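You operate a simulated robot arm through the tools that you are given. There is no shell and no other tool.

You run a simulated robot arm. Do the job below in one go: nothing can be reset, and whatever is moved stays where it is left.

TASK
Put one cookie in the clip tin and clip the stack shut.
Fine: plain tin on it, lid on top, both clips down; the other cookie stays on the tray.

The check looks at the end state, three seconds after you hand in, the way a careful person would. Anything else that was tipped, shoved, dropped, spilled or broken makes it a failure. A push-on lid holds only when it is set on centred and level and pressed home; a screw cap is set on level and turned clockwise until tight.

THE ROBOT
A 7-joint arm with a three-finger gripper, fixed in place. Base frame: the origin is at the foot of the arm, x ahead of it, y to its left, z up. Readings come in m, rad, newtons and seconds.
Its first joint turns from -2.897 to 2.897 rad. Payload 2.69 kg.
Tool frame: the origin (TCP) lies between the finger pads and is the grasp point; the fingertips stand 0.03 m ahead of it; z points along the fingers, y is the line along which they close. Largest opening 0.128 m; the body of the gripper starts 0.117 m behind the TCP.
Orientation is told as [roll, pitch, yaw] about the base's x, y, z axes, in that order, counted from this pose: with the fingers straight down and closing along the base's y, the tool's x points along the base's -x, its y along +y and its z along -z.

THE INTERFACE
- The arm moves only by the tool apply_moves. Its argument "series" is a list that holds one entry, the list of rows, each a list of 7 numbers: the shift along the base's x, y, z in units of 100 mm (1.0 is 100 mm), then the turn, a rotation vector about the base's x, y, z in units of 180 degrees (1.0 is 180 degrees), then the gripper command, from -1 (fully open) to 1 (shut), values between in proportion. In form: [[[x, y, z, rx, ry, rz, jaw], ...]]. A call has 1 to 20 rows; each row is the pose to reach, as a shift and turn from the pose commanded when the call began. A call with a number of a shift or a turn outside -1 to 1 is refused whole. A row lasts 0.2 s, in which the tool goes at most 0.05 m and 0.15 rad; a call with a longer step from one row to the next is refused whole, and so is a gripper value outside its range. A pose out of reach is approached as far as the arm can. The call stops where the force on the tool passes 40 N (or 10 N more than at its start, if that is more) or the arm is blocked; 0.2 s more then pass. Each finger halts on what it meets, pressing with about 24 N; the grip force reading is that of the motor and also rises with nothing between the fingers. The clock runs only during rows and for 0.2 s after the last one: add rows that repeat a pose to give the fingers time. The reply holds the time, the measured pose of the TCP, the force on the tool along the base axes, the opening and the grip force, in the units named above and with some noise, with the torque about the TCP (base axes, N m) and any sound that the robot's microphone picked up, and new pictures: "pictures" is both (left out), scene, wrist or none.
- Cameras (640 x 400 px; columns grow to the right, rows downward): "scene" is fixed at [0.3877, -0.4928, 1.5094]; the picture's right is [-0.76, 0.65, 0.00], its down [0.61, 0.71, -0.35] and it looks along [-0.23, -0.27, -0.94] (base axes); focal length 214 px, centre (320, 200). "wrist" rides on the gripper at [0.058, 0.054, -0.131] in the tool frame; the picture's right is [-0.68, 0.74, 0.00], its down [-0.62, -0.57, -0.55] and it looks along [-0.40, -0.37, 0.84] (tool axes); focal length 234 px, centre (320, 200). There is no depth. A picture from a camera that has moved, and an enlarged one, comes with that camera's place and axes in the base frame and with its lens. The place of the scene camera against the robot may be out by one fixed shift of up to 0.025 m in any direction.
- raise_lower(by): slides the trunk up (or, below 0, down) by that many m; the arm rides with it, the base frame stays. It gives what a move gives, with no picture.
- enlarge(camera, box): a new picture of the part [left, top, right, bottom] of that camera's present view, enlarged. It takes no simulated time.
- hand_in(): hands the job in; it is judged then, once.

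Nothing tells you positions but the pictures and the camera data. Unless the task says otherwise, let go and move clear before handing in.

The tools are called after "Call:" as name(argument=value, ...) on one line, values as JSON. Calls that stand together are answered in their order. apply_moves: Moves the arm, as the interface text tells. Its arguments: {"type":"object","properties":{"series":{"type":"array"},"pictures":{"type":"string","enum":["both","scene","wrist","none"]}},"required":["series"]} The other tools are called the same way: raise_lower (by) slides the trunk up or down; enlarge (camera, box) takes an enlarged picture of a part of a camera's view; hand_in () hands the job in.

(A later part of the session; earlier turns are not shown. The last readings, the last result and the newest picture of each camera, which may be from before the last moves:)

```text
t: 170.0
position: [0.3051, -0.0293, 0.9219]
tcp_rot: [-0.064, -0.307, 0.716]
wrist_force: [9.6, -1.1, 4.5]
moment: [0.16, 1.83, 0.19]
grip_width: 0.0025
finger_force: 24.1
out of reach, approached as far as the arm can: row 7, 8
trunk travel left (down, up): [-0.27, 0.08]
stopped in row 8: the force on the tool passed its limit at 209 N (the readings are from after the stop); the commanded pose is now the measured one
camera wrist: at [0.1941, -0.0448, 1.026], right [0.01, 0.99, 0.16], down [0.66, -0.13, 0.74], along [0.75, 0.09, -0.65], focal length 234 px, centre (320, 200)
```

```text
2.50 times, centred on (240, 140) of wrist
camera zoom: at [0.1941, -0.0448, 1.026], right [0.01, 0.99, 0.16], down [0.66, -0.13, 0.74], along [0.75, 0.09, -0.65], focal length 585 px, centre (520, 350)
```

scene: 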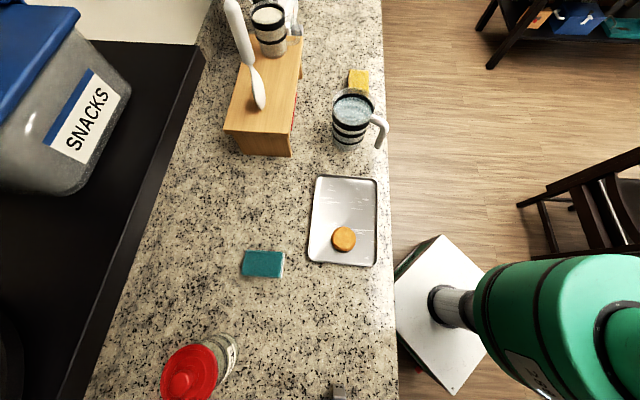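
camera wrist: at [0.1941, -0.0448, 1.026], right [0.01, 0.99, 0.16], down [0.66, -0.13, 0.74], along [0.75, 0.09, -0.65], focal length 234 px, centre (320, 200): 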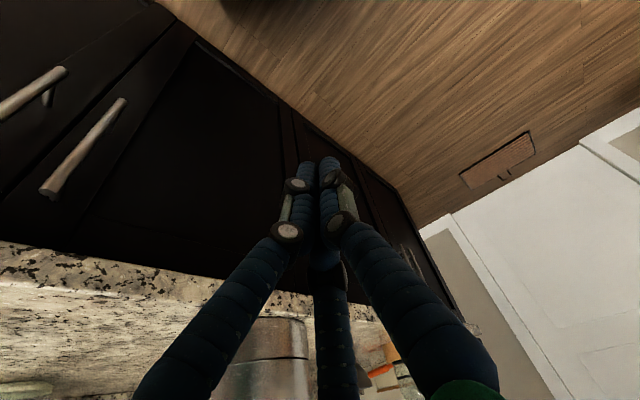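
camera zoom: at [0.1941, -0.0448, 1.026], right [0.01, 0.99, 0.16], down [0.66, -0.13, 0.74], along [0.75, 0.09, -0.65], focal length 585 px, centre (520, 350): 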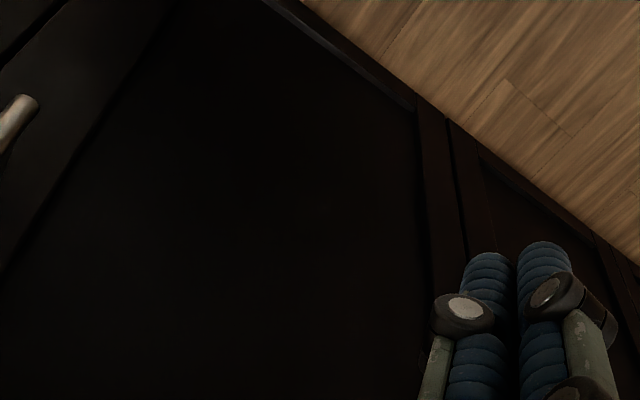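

The arm made an unintended excursion because that tilt was out of reach near the base; the hand ended in front of the counter. I'll check everything before moving again.

Call:
apply_moves(series=[[[0, 0, 0.01, 0, 0, 0, 1]]])

Call:
enlarge(camera="wrist", box=[0, 240, 420, 400])

```text
t: 170.4
position: [0.3033, -0.0288, 0.9232]
tcp_rot: [-0.067, -0.305, 0.719]
wrist_force: [28.5, -5.8, -17.5]
moment: [0.58, 1.02, 0.73]
grip_width: 0.0021
finger_force: 23.7
trunk travel left (down, up): [-0.27, 0.08]
camera wrist: at [0.1922, -0.0442, 1.0273], right [0.01, 0.99, 0.16], down [0.66, -0.13, 0.74], along [0.75, 0.09, -0.65], focal length 234 px, centre (320, 200)
```

scene: 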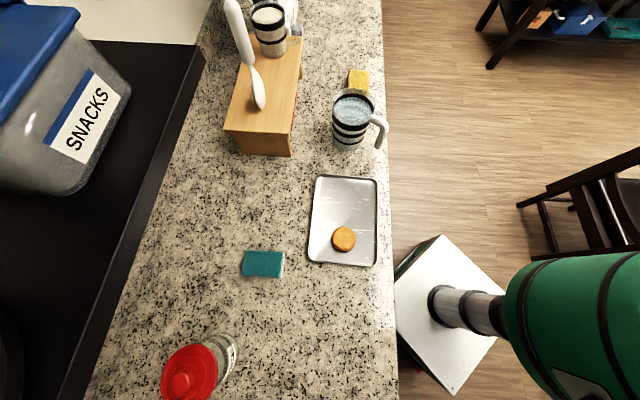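
wrist: 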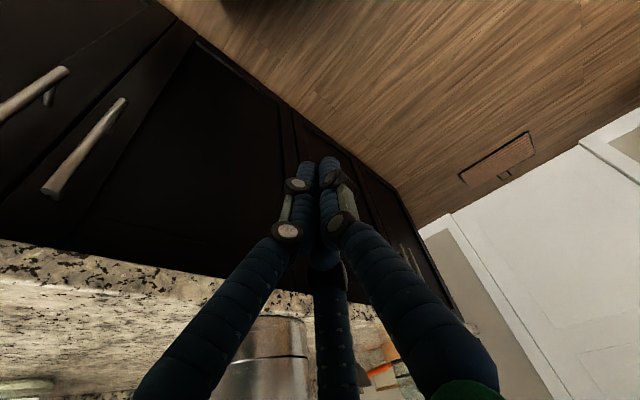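

```text
1.52 times, centred on (210, 320) of wrist
camera zoom: at [0.1922, -0.0442, 1.0273], right [0.01, 0.99, 0.16], down [0.66, -0.13, 0.74], along [0.75, 0.09, -0.65], focal length 357 px, centre (488, 17)
```

zoom: 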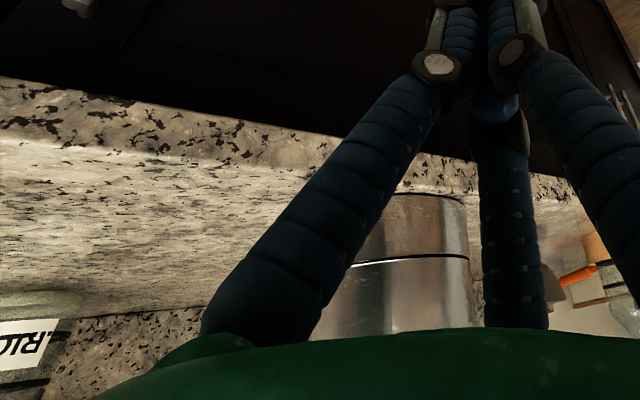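

The stack, tray and other items are undisturbed. I'll carefully bring the hand up and back to a natural posture.

Call:
apply_moves(series=[[[0, 0, 0.2, 0, 0, 0, 1], [0.05, 0, 0.4, 0, 0.02, 0, 1], [0.1, -0.05, 0.6, 0, 0.04, 0, 1], [0.15, -0.1, 0.8, 0, 0.06, 0, 1], [0.2, -0.15, 1.0, 0, 0.06, 0, 1]]], pictures="wrist")

```text
t: 171.6
position: [0.3215, -0.0442, 1.022]
tcp_rot: [0.06, -0.16, 0.687]
wrist_force: [-0.1, 0.5, -0.6]
moment: [0.0, 0.03, -0.01]
grip_width: 0.0021
finger_force: 23.8
trunk travel left (down, up): [-0.27, 0.08]
camera wrist: at [0.2329, -0.059, 1.1461], right [0.04, 0.99, 0.15], down [0.79, -0.13, 0.6], along [0.62, 0.09, -0.78], focal length 234 px, centre (320, 200)
```

wrist: 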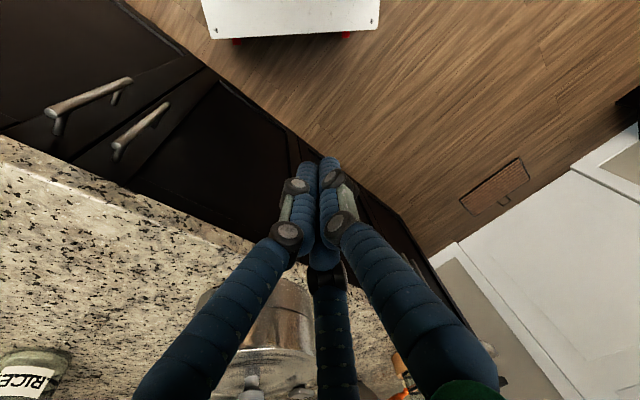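

Call:
apply_moves(series=[[[0.1, 0, 0.2, -0.02, 0.012, 0, 1], [0.3, 0, 0.5, -0.0469, 0.027, 0, 1], [0.5, 0, 0.8, -0.0469, 0.027, 0, 1], [0.8, 0, 1.0, -0.0469, 0.027, 0, 1], [1.0, 0, 1.0, -0.0469, 0.027, 0, 1], [1.0, 0, 1.0, -0.0469, 0.027, 0, 1]]], pictures="wrist")

```text
t: 173.0
position: [0.422, -0.0433, 1.1219]
tcp_rot: [0.0, -0.002, 0.694]
wrist_force: [-0.6, 0.3, 0.2]
moment: [0.02, 0.02, 0.0]
grip_width: 0.0021
finger_force: 24.1
trunk travel left (down, up): [-0.27, 0.08]
camera wrist: at [0.3439, -0.0394, 1.2534], right [0.05, 1.0, 0.0], down [0.83, -0.04, 0.55], along [0.55, -0.03, -0.84], focal length 234 px, centre (320, 200)
```

wrist: 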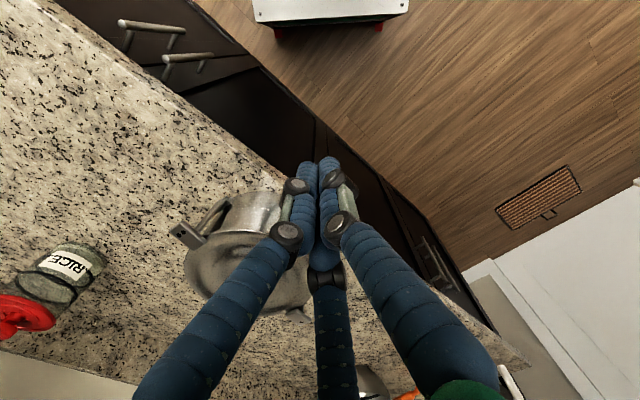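

Back to a safe posture. I'm zooming in on the stack from here.

Call:
enlarge(camera="wrist", box=[160, 180, 320, 320])

Call:
enlarge(camera="wrist", box=[165, 190, 245, 260])

```text
2.86 times, centred on (240, 250) of wrist
camera zoom: at [0.3439, -0.0394, 1.2534], right [0.05, 1.0, 0.0], down [0.83, -0.04, 0.55], along [0.55, -0.03, -0.84], focal length 669 px, centre (549, 57)
```

zoom: 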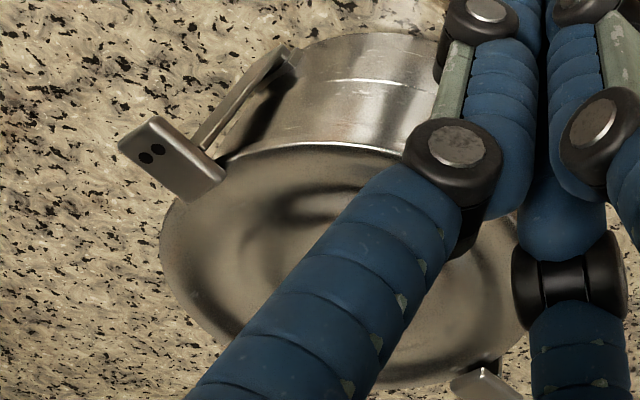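

```text
5.71 times, centred on (205, 225) of wrist
camera zoom: at [0.3439, -0.0394, 1.2534], right [0.05, 1.0, 0.0], down [0.83, -0.04, 0.55], along [0.55, -0.03, -0.84], focal length 1338 px, centre (977, 57)
```

zoom: 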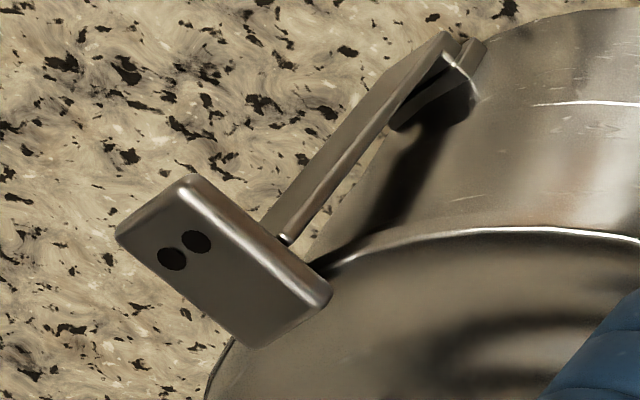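

The earlier snag dragged and turned the stack slightly, and the left clip now leans outward about 10°, though its hook is already over the lid's edge. I'll push that tab inward from outside with vertical closed fingers. Moving there first.

Call:
apply_moves(series=[[[0, -0.4, 0, 0, 0, 0, 1], [0.1, -0.8, 0, 0, 0, 0, 1], [0.2, -1.0, 0, 0, 0, 0, 1], [0.2, -1.0, 0, 0, 0, 0, 1]]], pictures="none")

Call:
apply_moves(series=[[[0.05, -0.4, 0, 0, 0, 0, 1], [0.1, -0.8, 0, 0, 0, 0, 1], [0.2, -1.0, 0, 0, 0, 0, 1], [0.25, -1.0, 0, 0, 0, 0, 1], [0.25, -1.0, 0, 0, 0, 0, 1]]], pictures="wrist")

Call:
enlarge(camera="wrist", box=[240, 100, 460, 300])

```text
t: 174.0
position: [0.4428, -0.1425, 1.1217]
tcp_rot: [-0.001, 0.0, 0.693]
wrist_force: [0.7, 0.2, 0.9]
moment: [0.0, 0.05, -0.01]
grip_width: 0.0023
finger_force: 24.2
trunk travel left (down, up): [-0.27, 0.08]
```

```text
t: 175.2
position: [0.4672, -0.2432, 1.1219]
tcp_rot: [0.0, -0.003, 0.694]
wrist_force: [-0.1, -0.1, -0.5]
moment: [-0.01, 0.03, -0.05]
grip_width: 0.0021
finger_force: 24.2
trunk travel left (down, up): [-0.27, 0.08]
camera wrist: at [0.3889, -0.2397, 1.2538], right [0.05, 1.0, 0.0], down [0.83, -0.04, 0.55], along [0.55, -0.03, -0.84], focal length 234 px, centre (320, 200)
```

wrist: 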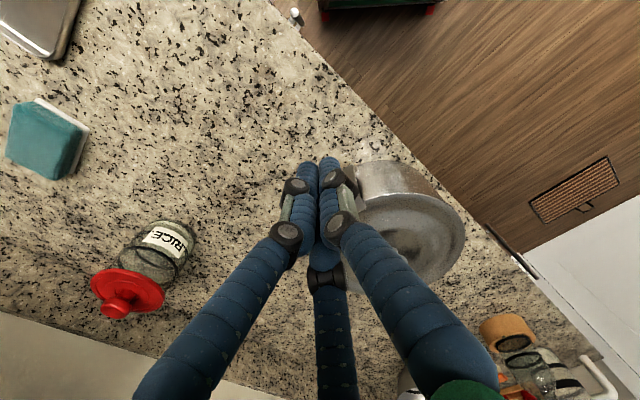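

```text
2.00 times, centred on (350, 200) of wrist
camera zoom: at [0.3889, -0.2397, 1.2538], right [0.05, 1.0, 0.0], down [0.83, -0.04, 0.55], along [0.55, -0.03, -0.84], focal length 468 px, centre (260, 200)
```

zoom: 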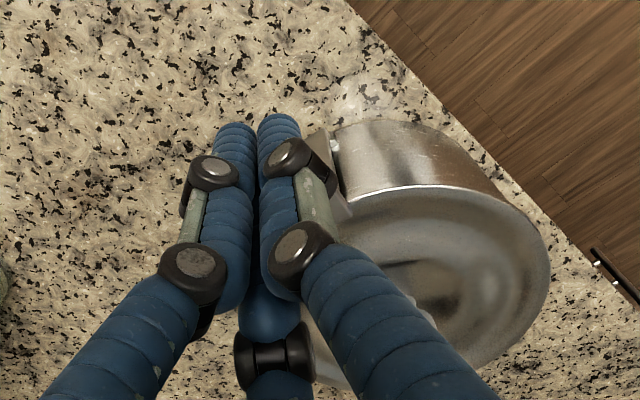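

Call:
apply_moves(series=[[[0.05, -0.09, -0.2, 0, 0, 0, 1], [0.1, -0.09, -0.5, 0, 0, 0, 1], [0.15, -0.09, -0.8, 0, 0, 0, 1], [0.16, -0.09, -0.95, 0, 0, 0, 1], [0.16, -0.09, -0.95, 0, 0, 0, 1]]], pictures="wrist")

Call:
enlarge(camera="wrist", box=[240, 80, 480, 260])

```text
t: 176.4
position: [0.4837, -0.2511, 1.0275]
tcp_rot: [0.001, -0.002, 0.693]
wrist_force: [-0.3, 0.2, 0.4]
moment: [0.03, 0.0, -0.04]
grip_width: 0.0021
finger_force: 24.0
trunk travel left (down, up): [-0.27, 0.08]
camera wrist: at [0.4049, -0.249, 1.1587], right [0.05, 1.0, 0.0], down [0.83, -0.04, 0.55], along [0.55, -0.03, -0.84], focal length 234 px, centre (320, 200)
```

wrist: 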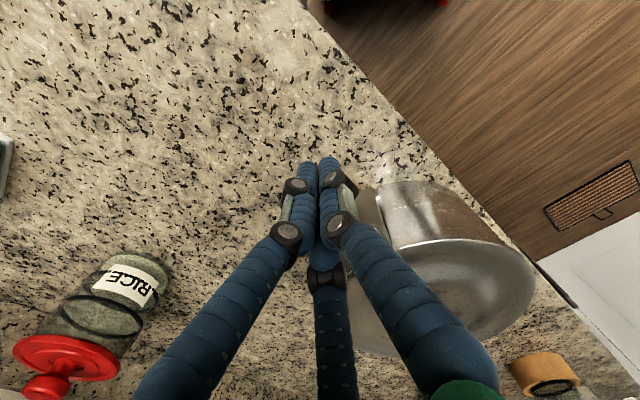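

```text
2.22 times, centred on (360, 170) of wrist
camera zoom: at [0.4049, -0.249, 1.1587], right [0.05, 1.0, 0.0], down [0.83, -0.04, 0.55], along [0.55, -0.03, -0.84], focal length 520 px, centre (231, 267)
```

zoom: 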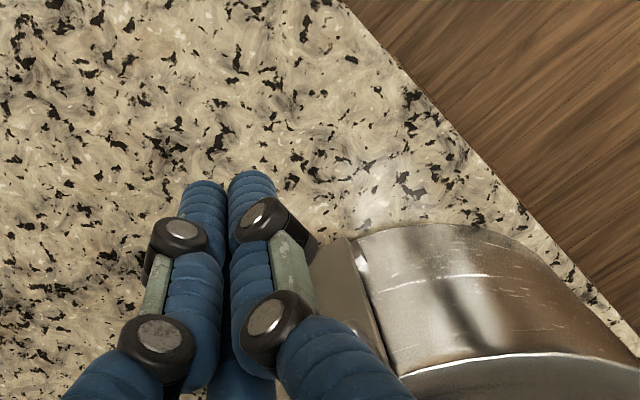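

Call:
apply_moves(series=[[[0.04, 0.027, 0, 0, 0, 0, 1], [0.08, 0.054, 0, 0, 0, 0, 1], [0.12, 0.08, 0, 0, 0, 0, 1], [0.15, 0.1, 0, 0, 0, 0, 1], [0.15, 0.1, 0, 0, 0, 0, 1]]], pictures="none")

Call:
apply_moves(series=[[[0.03, 0.02, 0, 0, 0, 0, 1], [0.06, 0.04, 0, 0, 0, 0, 1], [0.06, 0.04, 0, 0, 0, 0, 1]]], pictures="wrist")

Call:
enlarge(camera="wrist", box=[240, 80, 480, 260])

```text
t: 177.6
position: [0.4989, -0.2421, 1.0264]
tcp_rot: [0.0, -0.003, 0.692]
wrist_force: [-0.6, 1.2, -0.2]
moment: [-0.03, 0.0, 0.01]
grip_width: 0.0025
finger_force: 24.4
trunk travel left (down, up): [-0.27, 0.08]
```

```text
t: 178.4
position: [0.5039, -0.2387, 1.028]
tcp_rot: [0.0, -0.003, 0.693]
wrist_force: [0.3, 0.1, 0.3]
moment: [-0.01, 0.03, -0.02]
grip_width: 0.0022
finger_force: 24.2
trunk travel left (down, up): [-0.27, 0.08]
camera wrist: at [0.4255, -0.2349, 1.1589], right [0.05, 1.0, 0.0], down [0.83, -0.04, 0.55], along [0.55, -0.03, -0.84], focal length 234 px, centre (320, 200)
```

wrist: 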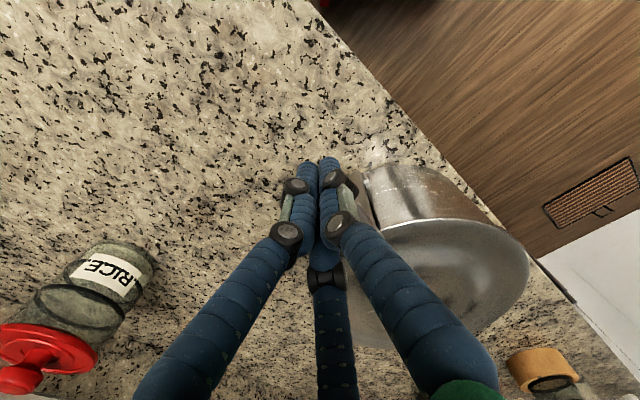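

```text
2.22 times, centred on (360, 170) of wrist
camera zoom: at [0.4255, -0.2349, 1.1589], right [0.05, 1.0, 0.0], down [0.83, -0.04, 0.55], along [0.55, -0.03, -0.84], focal length 520 px, centre (231, 267)
```

zoom: 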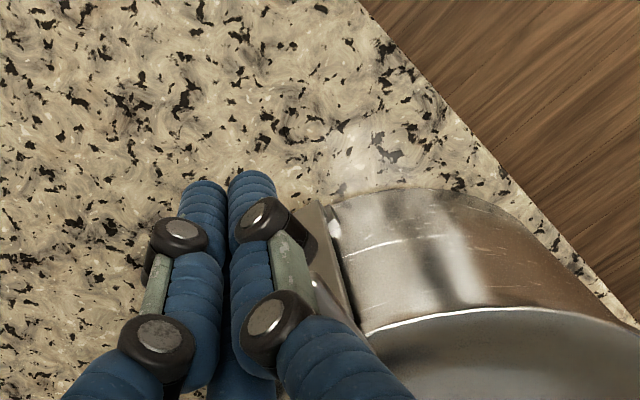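

Call:
apply_moves(series=[[[0.03, 0.02, 0, 0, 0, 0, 1], [0.06, 0.04, 0, 0, 0, 0, 1], [0.06, 0.04, 0, 0, 0, 0, 1]]], pictures="none")

Call:
apply_moves(series=[[[0.025, 0.016, 0, 0, 0, 0, 1], [0.04, 0.026, 0, 0, 0, 0, 1], [0.04, 0.026, 0, 0, 0, 0, 1]]], pictures="none")

Call:
apply_moves(series=[[[0.02, 0.013, 0, 0, 0, 0, 1], [0.03, 0.02, 0, 0, 0, 0, 1], [0.03, 0.02, 0, 0, 0, 0, 1]]], pictures="wrist")

Call:
enlarge(camera="wrist", box=[240, 80, 480, 260])

```text
t: 179.2
position: [0.5095, -0.2342, 1.0264]
tcp_rot: [0.0, 0.0, 0.692]
wrist_force: [-3.2, -2.9, -0.3]
moment: [-0.02, -0.02, -0.04]
grip_width: 0.0022
finger_force: 24.3
trunk travel left (down, up): [-0.27, 0.08]
```

```text
t: 180.0
position: [0.5145, -0.2319, 1.0271]
tcp_rot: [-0.001, -0.001, 0.694]
wrist_force: [-2.9, -3.0, 1.7]
moment: [0.03, -0.04, -0.01]
grip_width: 0.0022
finger_force: 24.0
trunk travel left (down, up): [-0.27, 0.08]
```

```text
t: 180.8
position: [0.5172, -0.2301, 1.0279]
tcp_rot: [-0.001, -0.002, 0.691]
wrist_force: [-2.7, -3.4, 0.4]
moment: [0.01, -0.04, -0.05]
grip_width: 0.0023
finger_force: 23.8
trunk travel left (down, up): [-0.27, 0.08]
camera wrist: at [0.4383, -0.2266, 1.1588], right [0.05, 1.0, 0.0], down [0.83, -0.04, 0.55], along [0.55, -0.03, -0.84], focal length 234 px, centre (320, 200)
```

wrist: 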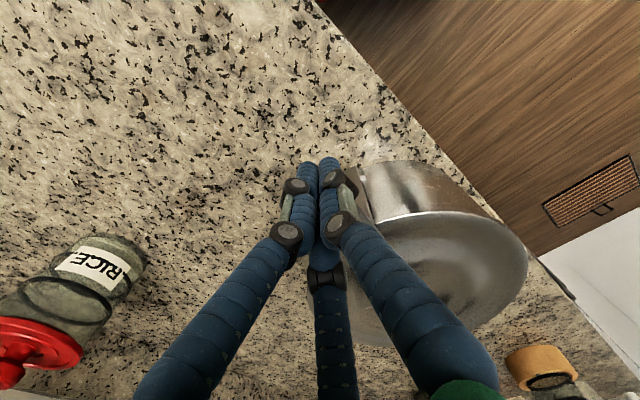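

```text
2.22 times, centred on (360, 170) of wrist
camera zoom: at [0.4383, -0.2266, 1.1588], right [0.05, 1.0, 0.0], down [0.83, -0.04, 0.55], along [0.55, -0.03, -0.84], focal length 520 px, centre (231, 267)
```

zoom: 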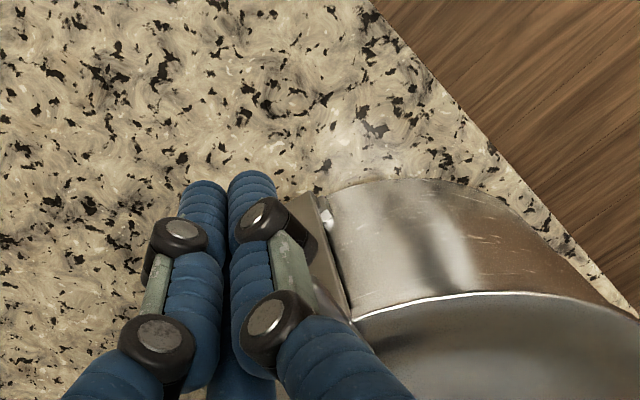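

The push force plateaued at about 4 N with the stack starting to slide, so I'm stopping. I'll back off and look at the clip's angle.

Call:
apply_moves(series=[[[-0.1, -0.065, 0, 0, 0, 0, 1], [-0.25, -0.16, 0.1, 0, 0, 0, 1], [-0.3, -0.1, 0.4, 0, 0, 0, 1], [-0.3, 0.2, 0.8, 0, 0, 0, 1], [-0.3, 0.5, 1.0, 0, 0, 0, 1], [-0.3, 0.9, 1.0, 0, 0, 0, 1], [-0.3, 1.0, 1.0, 0, 0, 0, 1]]], pictures="none")

Call:
apply_moves(series=[[[-0.2, 0.4, 0, 0, 0, 0, 1], [-0.4, 0.8, 0, 0, 0, 0, 1], [-0.5, 1.0, 0, 0, 0, 0, 1], [-0.5, 1.0, 0, 0, 0, 0, 1]]], pictures="wrist")

Call:
enlarge(camera="wrist", box=[140, 160, 320, 320])

```text
t: 182.4
position: [0.488, -0.1305, 1.1261]
tcp_rot: [0.0, -0.003, 0.693]
wrist_force: [0.3, 0.8, 0.2]
moment: [-0.03, 0.01, -0.02]
grip_width: 0.0023
finger_force: 23.6
trunk travel left (down, up): [-0.27, 0.08]
```

```text
t: 183.4
position: [0.437, -0.0288, 1.127]
tcp_rot: [0.0, -0.002, 0.694]
wrist_force: [-0.2, -0.1, -0.8]
moment: [-0.01, 0.0, 0.0]
grip_width: 0.0022
finger_force: 23.5
trunk travel left (down, up): [-0.27, 0.08]
camera wrist: at [0.3593, -0.0255, 1.2593], right [0.05, 1.0, 0.0], down [0.83, -0.04, 0.55], along [0.55, -0.03, -0.84], focal length 234 px, centre (320, 200)
```

wrist: 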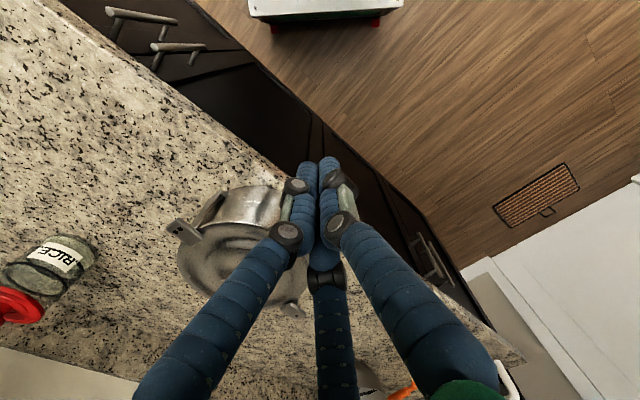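

```text
2.50 times, centred on (230, 240) of wrist
camera zoom: at [0.3593, -0.0255, 1.2593], right [0.05, 1.0, 0.0], down [0.83, -0.04, 0.55], along [0.55, -0.03, -0.84], focal length 585 px, centre (545, 100)
```

zoom: 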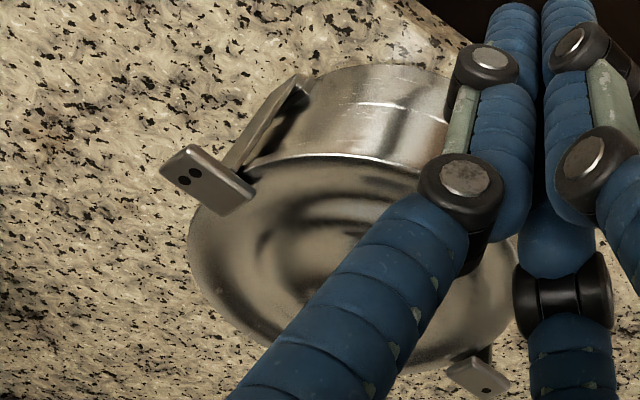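

Call:
enlarge(camera="wrist", box=[160, 180, 240, 250])

Call:
enlarge(camera="wrist", box=[250, 270, 330, 340])

```text
5.71 times, centred on (200, 215) of wrist
camera zoom: at [0.3593, -0.0255, 1.2593], right [0.05, 1.0, 0.0], down [0.83, -0.04, 0.55], along [0.55, -0.03, -0.84], focal length 1338 px, centre (1006, 114)
```

zoom: 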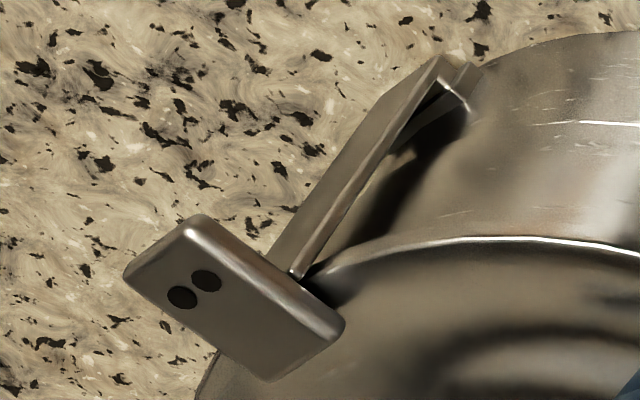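

```text
5.71 times, centred on (290, 305) of wrist
camera zoom: at [0.3593, -0.0255, 1.2593], right [0.05, 1.0, 0.0], down [0.83, -0.04, 0.55], along [0.55, -0.03, -0.84], focal length 1338 px, centre (491, -400)
```

zoom: 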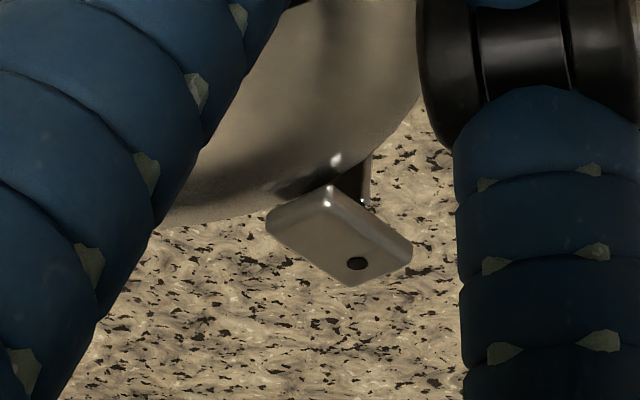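

The left strap is now within about 1° of vertical and its hook is well over the lid. Now I'll re-check the right clip. First I'll restore the trunk to its original height, raising the hand so it stays clear.

Call:
apply_moves(series=[[[0.1, 0.2, 0.3, 0, 0, 0, 1], [0.2, 0.4, 0.6, 0, 0, 0, 1], [0.4, 0.6, 0.9, 0, 0, 0, 1], [0.6, 0.8, 1.0, 0, 0, 0, 1], [0.6, 0.8, 1.0, 0, 0, 0, 1]]], pictures="none")

Call:
raise_lower(by=-0.12)

Call:
apply_moves(series=[[[0.3, 0, 0.1, 0, 0, 0, 1], [0.6, 0, 0.2, 0, 0, 0, 1], [0.9, 0, 0.3, 0, 0, 0, 1], [0.9, 0, 0.3, 0, 0, 0, 1]]], pictures="wrist")

```text
t: 184.6
position: [0.498, 0.0507, 1.228]
tcp_rot: [-0.001, -0.001, 0.693]
wrist_force: [1.1, 0.2, 0.5]
moment: [-0.02, 0.06, 0.01]
grip_width: 0.0023
finger_force: 24.3
trunk travel left (down, up): [-0.27, 0.08]
```

```text
t: 186.1
position: [0.4973, 0.0514, 1.1076]
tcp_rot: [0.001, -0.002, 0.693]
wrist_force: [-0.9, 0.4, 0.4]
moment: [-0.02, 0.0, -0.01]
grip_width: 0.0022
finger_force: 23.6
trunk travel left (down, up): [-0.15, 0.2]
```

```text
t: 187.1
position: [0.589, 0.0499, 1.1369]
tcp_rot: [-0.001, 0.0, 0.692]
wrist_force: [1.0, -0.8, -0.8]
moment: [-0.01, 0.05, 0.0]
grip_width: 0.0021
finger_force: 23.9
trunk travel left (down, up): [-0.15, 0.2]
camera wrist: at [0.5109, 0.0534, 1.2688], right [0.05, 1.0, 0.0], down [0.83, -0.04, 0.55], along [0.55, -0.03, -0.84], focal length 234 px, centre (320, 200)
```

wrist: 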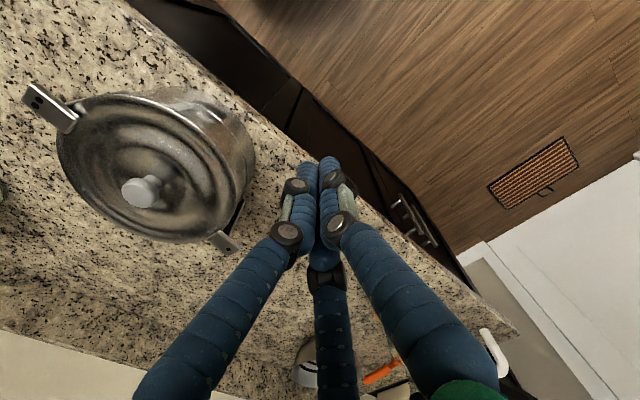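

Both clips are visible in one view now. Zooming in on the whole stack and on each hook.

Call:
enlarge(camera="wrist", box=[10, 70, 270, 270])

Call:
enlarge(camera="wrist", box=[195, 190, 265, 260])

Call:
enlarge(camera="wrist", box=[15, 75, 95, 145])

Call:
enlarge(camera="wrist", box=[140, 70, 270, 200])

```text
2.00 times, centred on (140, 170) of wrist
camera zoom: at [0.5109, 0.0534, 1.2688], right [0.05, 1.0, 0.0], down [0.83, -0.04, 0.55], along [0.55, -0.03, -0.84], focal length 468 px, centre (680, 260)
```

zoom: 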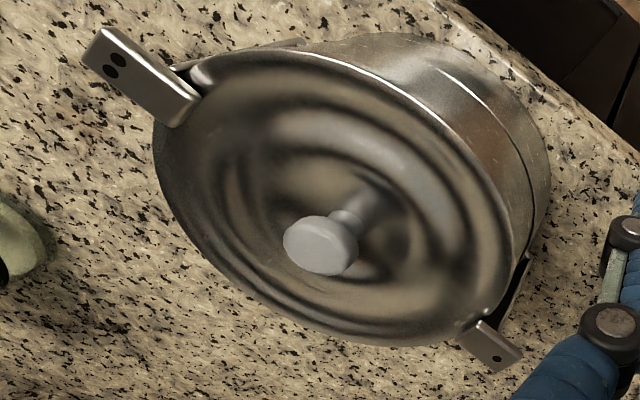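

```text
5.71 times, centred on (230, 225) of wrist
camera zoom: at [0.5109, 0.0534, 1.2688], right [0.05, 1.0, 0.0], down [0.83, -0.04, 0.55], along [0.55, -0.03, -0.84], focal length 1338 px, centre (834, 57)
```

zoom: 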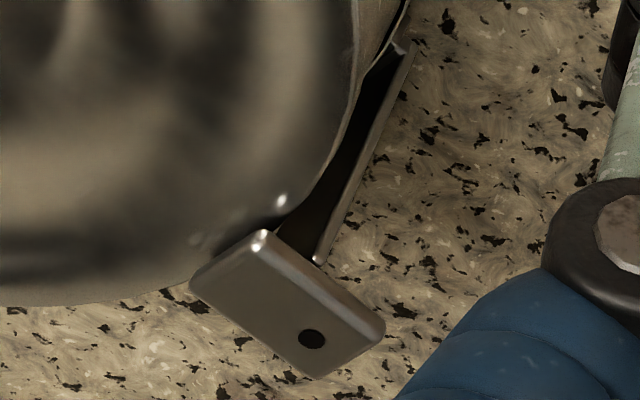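

```text
5.71 times, centred on (55, 110) of wrist
camera zoom: at [0.5109, 0.0534, 1.2688], right [0.05, 1.0, 0.0], down [0.83, -0.04, 0.55], along [0.55, -0.03, -0.84], focal length 1338 px, centre (1834, 714)
```

zoom: 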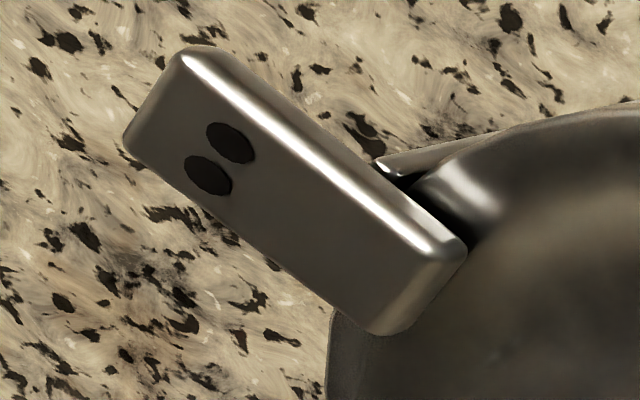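

```text
3.08 times, centred on (205, 135) of wrist
camera zoom: at [0.5109, 0.0534, 1.2688], right [0.05, 1.0, 0.0], down [0.83, -0.04, 0.55], along [0.55, -0.03, -0.84], focal length 720 px, centre (674, 400)
```

zoom: 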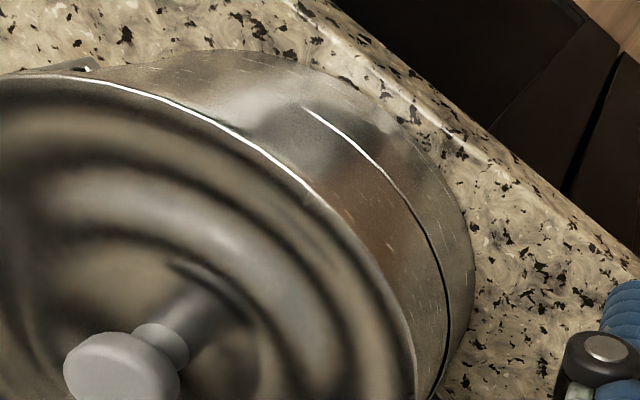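

Both hooks lie over the lid's rim. The left one is further in, while the right leans out by about 3°, so I'll give the right tab the same inward push from outside.

Call:
apply_moves(series=[[[0.4, 0, 0, 0, 0, 0, 1], [0.8, 0, 0, 0, 0, 0, 1], [1.0, -0.1, 0, 0, 0, 0, 1], [1.0, -0.1, 0, 0, 0, 0, 1]]], pictures="none")

Call:
apply_moves(series=[[[0.4, -0.2, 0, 0, 0, 0, 1], [0.8, -0.5, 0, 0, 0, 0, 1], [1.0, -0.9, 0, 0, 0, 0, 1], [1.0, -1.0, 0, 0, 0, 0, 1], [1.0, -1.0, 0, 0, 0, 0, 1]]], pictures="none")

Call:
apply_moves(series=[[[0.03, -0.1, -0.4, 0, 0, 0, 1], [0.03, -0.12, -0.8, 0, 0, 0, 1], [0.03, -0.12, -1.0, 0, 0, 0, 1], [0.03, -0.12, -1.0, 0, 0, 0, 1]]], pictures="wrist")

```text
t: 188.1
position: [0.6883, 0.0397, 1.1373]
tcp_rot: [0.0, -0.002, 0.694]
wrist_force: [0.1, 0.1, -0.3]
moment: [0.05, -0.04, 0.01]
grip_width: 0.0022
finger_force: 24.4
trunk travel left (down, up): [-0.15, 0.2]
```

```text
t: 189.3
position: [0.7882, -0.0608, 1.137]
tcp_rot: [-0.001, -0.002, 0.695]
wrist_force: [0.4, 0.0, -0.1]
moment: [0.0, -0.01, 0.01]
grip_width: 0.0023
finger_force: 24.4
trunk travel left (down, up): [-0.15, 0.2]
```

```text
t: 190.3
position: [0.7924, -0.0723, 1.0372]
tcp_rot: [0.0, -0.001, 0.693]
wrist_force: [-0.1, 0.0, 0.1]
moment: [-0.02, 0.01, 0.03]
grip_width: 0.0023
finger_force: 24.3
trunk travel left (down, up): [-0.15, 0.2]
camera wrist: at [0.713, -0.0677, 1.1683], right [0.05, 1.0, 0.0], down [0.83, -0.04, 0.55], along [0.55, -0.03, -0.84], focal length 234 px, centre (320, 200)
```

wrist: 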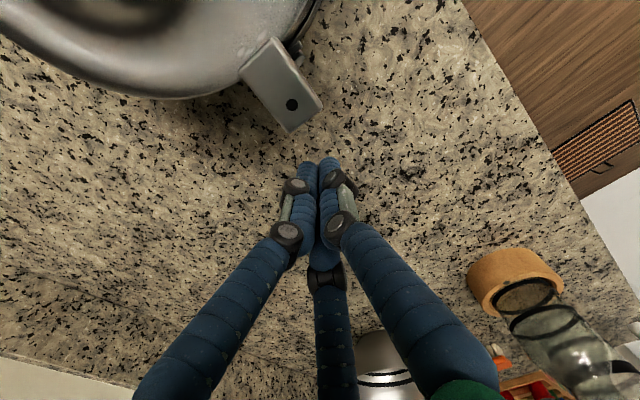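

Call:
enlarge(camera="wrist", box=[220, 20, 340, 140])

```text
3.33 times, centred on (280, 80) of wrist
camera zoom: at [0.713, -0.0677, 1.1683], right [0.05, 1.0, 0.0], down [0.83, -0.04, 0.55], along [0.55, -0.03, -0.84], focal length 781 px, centre (453, 600)
```

zoom: 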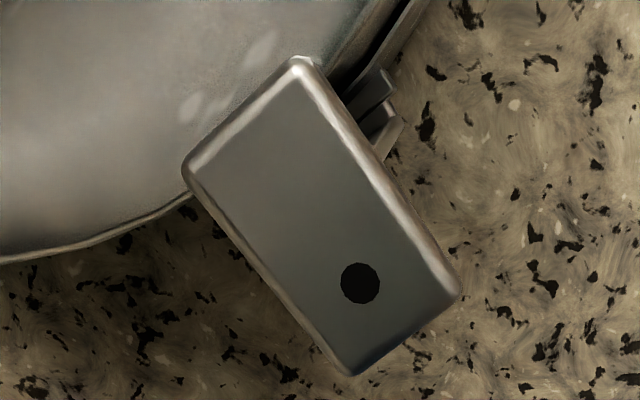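

The right hook overlaps the lid's rim by about 5 mm. I'll push it inward gently to see if it goes further.

Call:
apply_moves(series=[[[-0.04, -0.023, -0.05, 0, 0, 0, 1], [-0.08, -0.046, -0.08, 0, 0, 0, 1], [-0.12, -0.07, -0.08, 0, 0, 0, 1], [-0.15, -0.087, -0.08, 0, 0, 0, 1], [-0.15, -0.087, -0.08, 0, 0, 0, 1]]], pictures="none")

Call:
apply_moves(series=[[[-0.03, -0.017, 0, 0, 0, 0, 1], [-0.05, -0.029, 0, 0, 0, 0, 1], [-0.05, -0.029, 0, 0, 0, 0, 1]]], pictures="wrist")

Call:
enlarge(camera="wrist", box=[220, 40, 360, 180])

```text
t: 191.5
position: [0.7771, -0.0809, 1.0296]
tcp_rot: [-0.001, -0.002, 0.692]
wrist_force: [0.4, 0.0, -0.5]
moment: [0.02, 0.01, -0.02]
grip_width: 0.0023
finger_force: 24.0
trunk travel left (down, up): [-0.15, 0.2]
```

```text
t: 192.3
position: [0.7712, -0.0822, 1.0291]
tcp_rot: [0.001, -0.002, 0.693]
wrist_force: [0.0, -0.1, 0.0]
moment: [0.01, 0.0, -0.02]
grip_width: 0.0023
finger_force: 23.6
trunk travel left (down, up): [-0.15, 0.2]
camera wrist: at [0.6926, -0.0796, 1.1609], right [0.05, 1.0, 0.0], down [0.83, -0.04, 0.55], along [0.55, -0.03, -0.84], focal length 234 px, centre (320, 200)
```

wrist: 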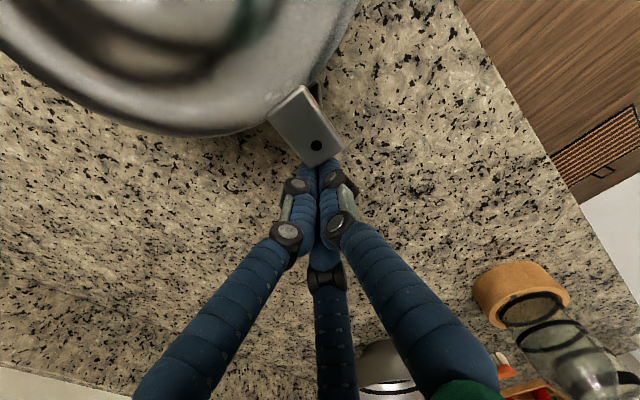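

```text
2.86 times, centred on (290, 110) of wrist
camera zoom: at [0.6926, -0.0796, 1.1609], right [0.05, 1.0, 0.0], down [0.83, -0.04, 0.55], along [0.55, -0.03, -0.84], focal length 669 px, centre (406, 457)
```

zoom: 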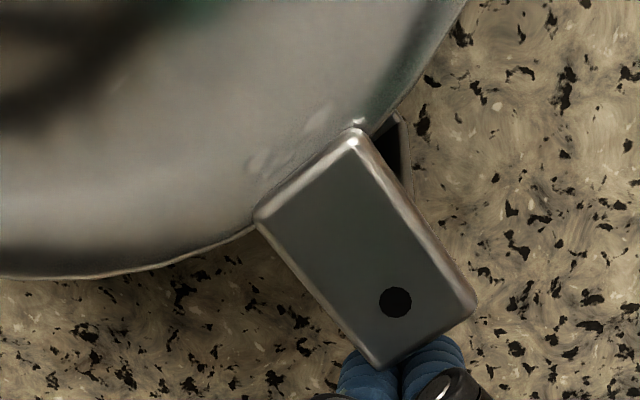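

Call:
apply_moves(series=[[[-0.025, -0.014, 0, 0, 0, 0, 1], [-0.05, -0.029, 0, 0, 0, 0, 1], [-0.05, -0.029, 0, 0, 0, 0, 1]]], pictures="none")

Call:
apply_moves(series=[[[-0.02, -0.012, 0, 0, 0, 0, 1], [-0.04, -0.023, 0, 0, 0, 0, 1], [-0.04, -0.023, 0, 0, 0, 0, 1]]], pictures="wrist")

Call:
enlarge(camera="wrist", box=[220, 40, 360, 180])

```text
t: 193.1
position: [0.7665, -0.0866, 1.0289]
tcp_rot: [-0.001, -0.002, 0.693]
wrist_force: [-0.2, -0.3, 0.5]
moment: [-0.01, 0.0, -0.01]
grip_width: 0.0024
finger_force: 24.3
trunk travel left (down, up): [-0.15, 0.2]
```

```text
t: 193.9
position: [0.7625, -0.0889, 1.0286]
tcp_rot: [0.0, -0.002, 0.692]
wrist_force: [3.2, 1.1, 1.5]
moment: [0.02, 0.0, -0.04]
grip_width: 0.0023
finger_force: 24.1
trunk travel left (down, up): [-0.15, 0.2]
camera wrist: at [0.6839, -0.0848, 1.1612], right [0.05, 1.0, 0.0], down [0.83, -0.04, 0.55], along [0.55, -0.03, -0.83], focal length 234 px, centre (320, 200)
```

wrist: 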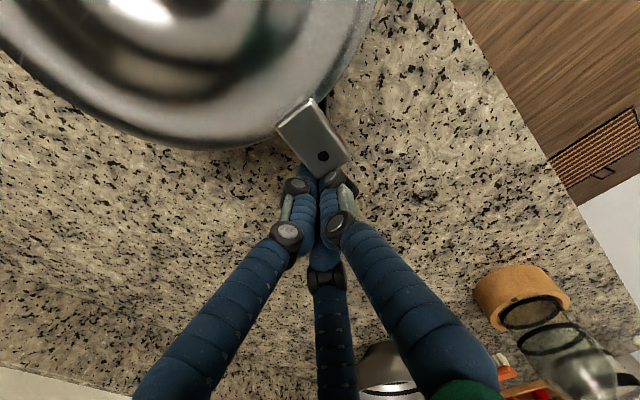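

```text
2.86 times, centred on (290, 110) of wrist
camera zoom: at [0.6839, -0.0848, 1.1612], right [0.05, 1.0, 0.0], down [0.83, -0.04, 0.55], along [0.55, -0.03, -0.83], focal length 669 px, centre (406, 457)
```

zoom: 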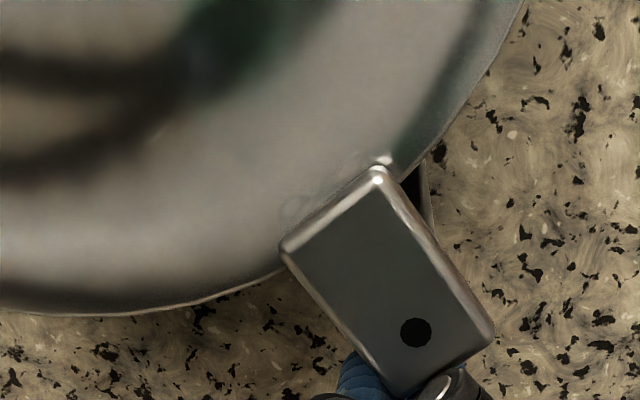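

Call:
apply_moves(series=[[[-0.015, -0.009, 0, 0, 0, 0, 1], [-0.03, -0.017, 0, 0, 0, 0, 1], [-0.03, -0.017, 0, 0, 0, 0, 1]]], pictures="wrist")

Call:
enlarge(camera="wrist", box=[220, 40, 360, 180])

```text
t: 194.7
position: [0.7579, -0.0917, 1.0303]
tcp_rot: [-0.001, -0.001, 0.692]
wrist_force: [2.2, 0.9, 1.8]
moment: [-0.03, 0.0, -0.03]
grip_width: 0.0024
finger_force: 24.1
trunk travel left (down, up): [-0.15, 0.2]
camera wrist: at [0.6807, -0.0871, 1.161], right [0.05, 1.0, 0.0], down [0.83, -0.04, 0.55], along [0.55, -0.03, -0.84], focal length 234 px, centre (320, 200)
```

wrist: 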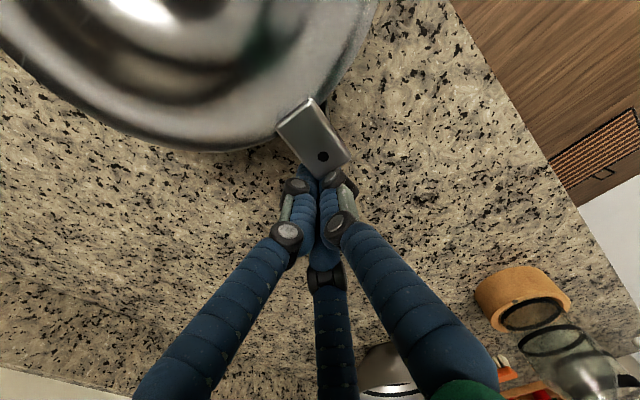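

```text
2.86 times, centred on (290, 110) of wrist
camera zoom: at [0.6807, -0.0871, 1.161], right [0.05, 1.0, 0.0], down [0.83, -0.04, 0.55], along [0.55, -0.03, -0.84], focal length 669 px, centre (406, 457)
```

zoom: 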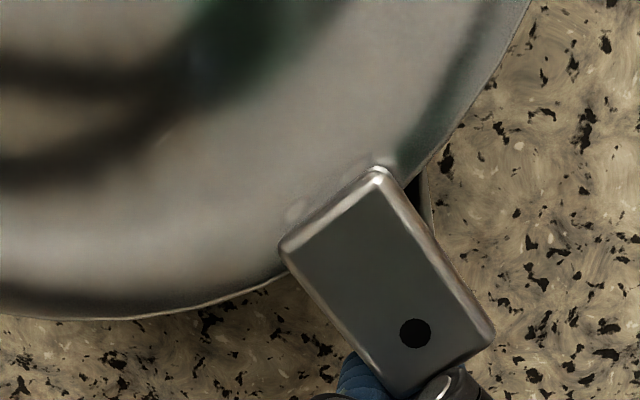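

The hook is moving further over the lid. Continuing a little more.

Call:
apply_moves(series=[[[-0.015, -0.009, 0, 0, 0, 0, 1], [-0.03, -0.017, 0, 0, 0, 0, 1], [-0.03, -0.017, 0, 0, 0, 0, 1]]], pictures="none")

Call:
apply_moves(series=[[[-0.015, -0.009, 0, 0, 0, 0, 1], [-0.03, -0.017, 0, 0, 0, 0, 1], [-0.03, -0.017, 0, 0, 0, 0, 1]]], pictures="wrist")

Call:
enlarge(camera="wrist", box=[220, 40, 360, 180])

```text
t: 195.5
position: [0.7574, -0.0929, 1.0298]
tcp_rot: [0.002, -0.001, 0.691]
wrist_force: [2.5, 0.2, 0.2]
moment: [-0.01, 0.0, -0.04]
grip_width: 0.0024
finger_force: 24.0
trunk travel left (down, up): [-0.15, 0.2]
```

```text
t: 196.3
position: [0.7532, -0.0939, 1.0286]
tcp_rot: [0.001, -0.002, 0.693]
wrist_force: [2.1, 1.6, 1.2]
moment: [0.04, 0.0, -0.01]
grip_width: 0.0023
finger_force: 23.9
trunk travel left (down, up): [-0.15, 0.2]
camera wrist: at [0.6746, -0.09, 1.1609], right [0.05, 1.0, 0.0], down [0.83, -0.04, 0.55], along [0.55, -0.03, -0.84], focal length 234 px, centre (320, 200)
```

wrist: 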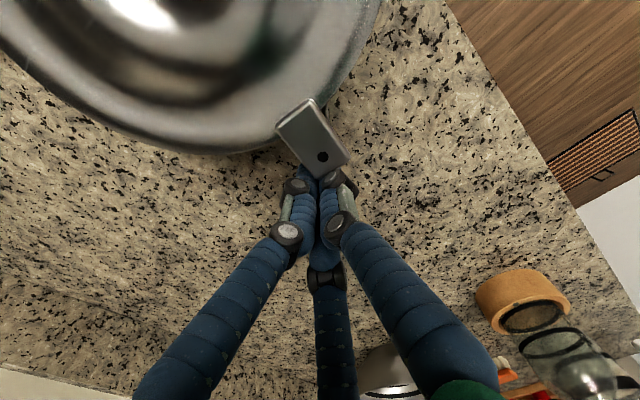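

```text
2.86 times, centred on (290, 110) of wrist
camera zoom: at [0.6746, -0.09, 1.1609], right [0.05, 1.0, 0.0], down [0.83, -0.04, 0.55], along [0.55, -0.03, -0.84], focal length 669 px, centre (406, 457)
```

zoom: 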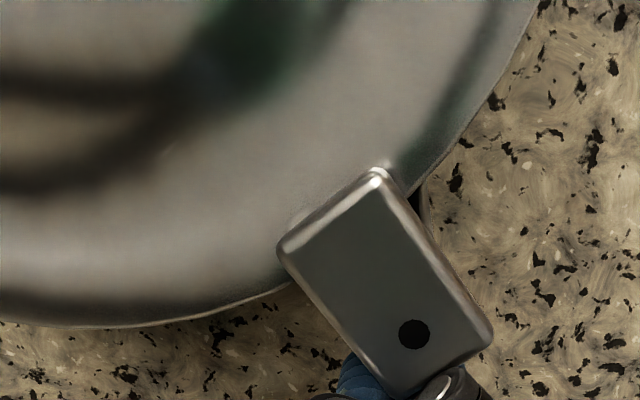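

Call:
apply_moves(series=[[[-0.015, -0.009, 0, 0, 0, 0, 1], [-0.03, -0.017, 0, 0, 0, 0, 1], [-0.03, -0.017, 0, 0, 0, 0, 1]]], pictures="none")

Call:
apply_moves(series=[[[-0.015, -0.009, 0, 0, 0, 0, 1], [-0.03, -0.017, 0, 0, 0, 0, 1], [-0.03, -0.017, 0, 0, 0, 0, 1]]], pictures="wrist")

Call:
enlarge(camera="wrist", box=[220, 40, 360, 180])

```text
t: 197.1
position: [0.7493, -0.0942, 1.0298]
tcp_rot: [0.0, -0.002, 0.693]
wrist_force: [1.7, 1.3, 0.6]
moment: [-0.02, 0.03, 0.03]
grip_width: 0.0019
finger_force: 24.0
trunk travel left (down, up): [-0.15, 0.2]
```

```text
t: 197.9
position: [0.7487, -0.0984, 1.0294]
tcp_rot: [-0.001, -0.002, 0.693]
wrist_force: [2.5, 1.4, 1.4]
moment: [-0.05, 0.01, -0.04]
grip_width: 0.0023
finger_force: 23.9
trunk travel left (down, up): [-0.15, 0.2]
camera wrist: at [0.6688, -0.0933, 1.1612], right [0.05, 1.0, 0.0], down [0.83, -0.04, 0.55], along [0.55, -0.03, -0.84], focal length 234 px, centre (320, 200)
```

wrist: 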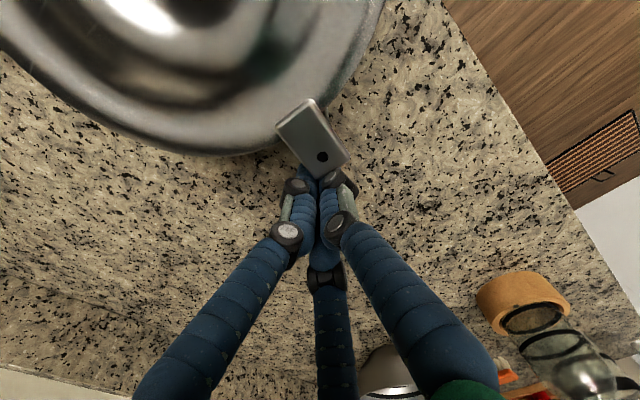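

```text
2.86 times, centred on (290, 110) of wrist
camera zoom: at [0.6688, -0.0933, 1.1612], right [0.05, 1.0, 0.0], down [0.83, -0.04, 0.55], along [0.55, -0.03, -0.84], focal length 669 px, centre (406, 457)
```

zoom: 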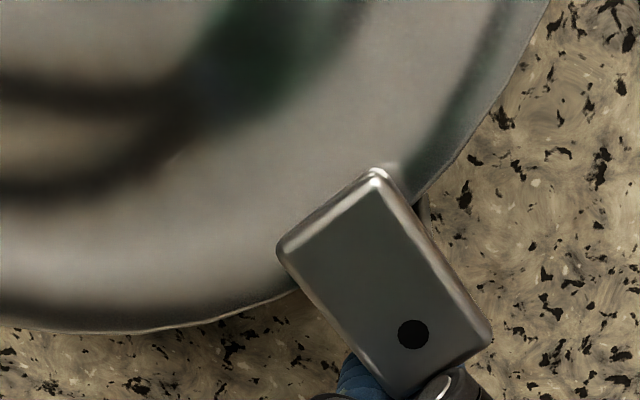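

The right hook now overlaps the rim by about 11 mm, similar to the left, with its strap close to the wall. I'm backing off and rising, then inspecting both.

Call:
apply_moves(series=[[[0.1, 0.06, 0, 0, 0, 0, 1], [0.25, 0.15, 0.1, 0, 0, 0, 1], [0.3, 0.3, 0.5, 0, 0, 0, 1], [0.3, 0.6, 0.9, 0, 0, 0, 1], [0.2, 0.9, 1.0, 0, 0, 0, 1], [0, 1.0, 1.0, 0, 0, 0, 1], [0, 1.0, 1.0, 0, 0, 0, 1]]], pictures="none")

Call:
apply_moves(series=[[[-0.4, 0.1, 0, 0, 0, 0, 1], [-0.8, 0.3, 0, 0, 0, 0, 1], [-1.0, 0.5, 0, 0, 0, 0, 1], [-1.0, 0.5, 0, 0, 0, 0, 1]]], pictures="none")

Call:
apply_moves(series=[[[-0.3, 0, 0, 0, 0, 0, 1], [-0.6, 0, 0, 0, 0, 0, 1], [-0.6, 0, 0, 0, 0, 0, 1]]], pictures="wrist")

Call:
enlarge(camera="wrist", box=[10, 70, 270, 270])

```text
t: 199.5
position: [0.7454, 0.0033, 1.1303]
tcp_rot: [-0.001, -0.001, 0.693]
wrist_force: [-0.3, -0.4, 0.9]
moment: [-0.01, -0.03, 0.01]
grip_width: 0.0022
finger_force: 23.7
trunk travel left (down, up): [-0.15, 0.2]
```

```text
t: 200.5
position: [0.6471, 0.0529, 1.1291]
tcp_rot: [0.001, -0.002, 0.692]
wrist_force: [-0.5, 0.6, -0.1]
moment: [0.0, 0.01, 0.0]
grip_width: 0.0023
finger_force: 24.2
trunk travel left (down, up): [-0.15, 0.2]
```

```text
t: 201.3
position: [0.5859, 0.0534, 1.1301]
tcp_rot: [0.0, -0.001, 0.693]
wrist_force: [-0.3, 0.1, 0.1]
moment: [-0.02, -0.06, -0.02]
grip_width: 0.002
finger_force: 24.4
trunk travel left (down, up): [-0.15, 0.2]
camera wrist: at [0.5079, 0.0569, 1.2616], right [0.05, 1.0, 0.0], down [0.83, -0.04, 0.55], along [0.55, -0.03, -0.84], focal length 234 px, centre (320, 200)
```

wrist: 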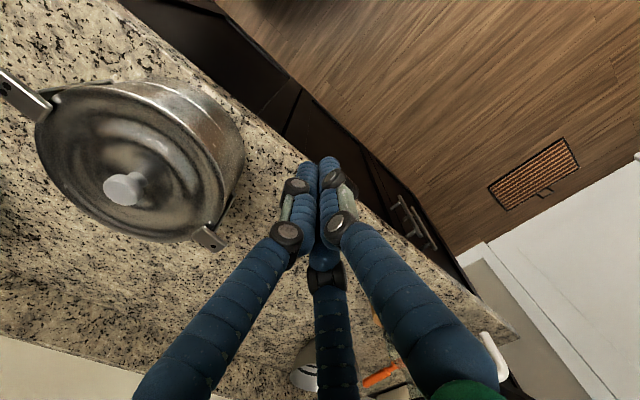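

```text
2.00 times, centred on (140, 170) of wrist
camera zoom: at [0.5079, 0.0569, 1.2616], right [0.05, 1.0, 0.0], down [0.83, -0.04, 0.55], along [0.55, -0.03, -0.84], focal length 468 px, centre (680, 260)
```

zoom: 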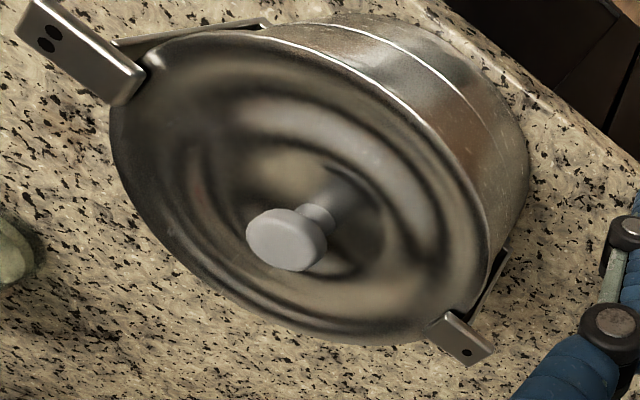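

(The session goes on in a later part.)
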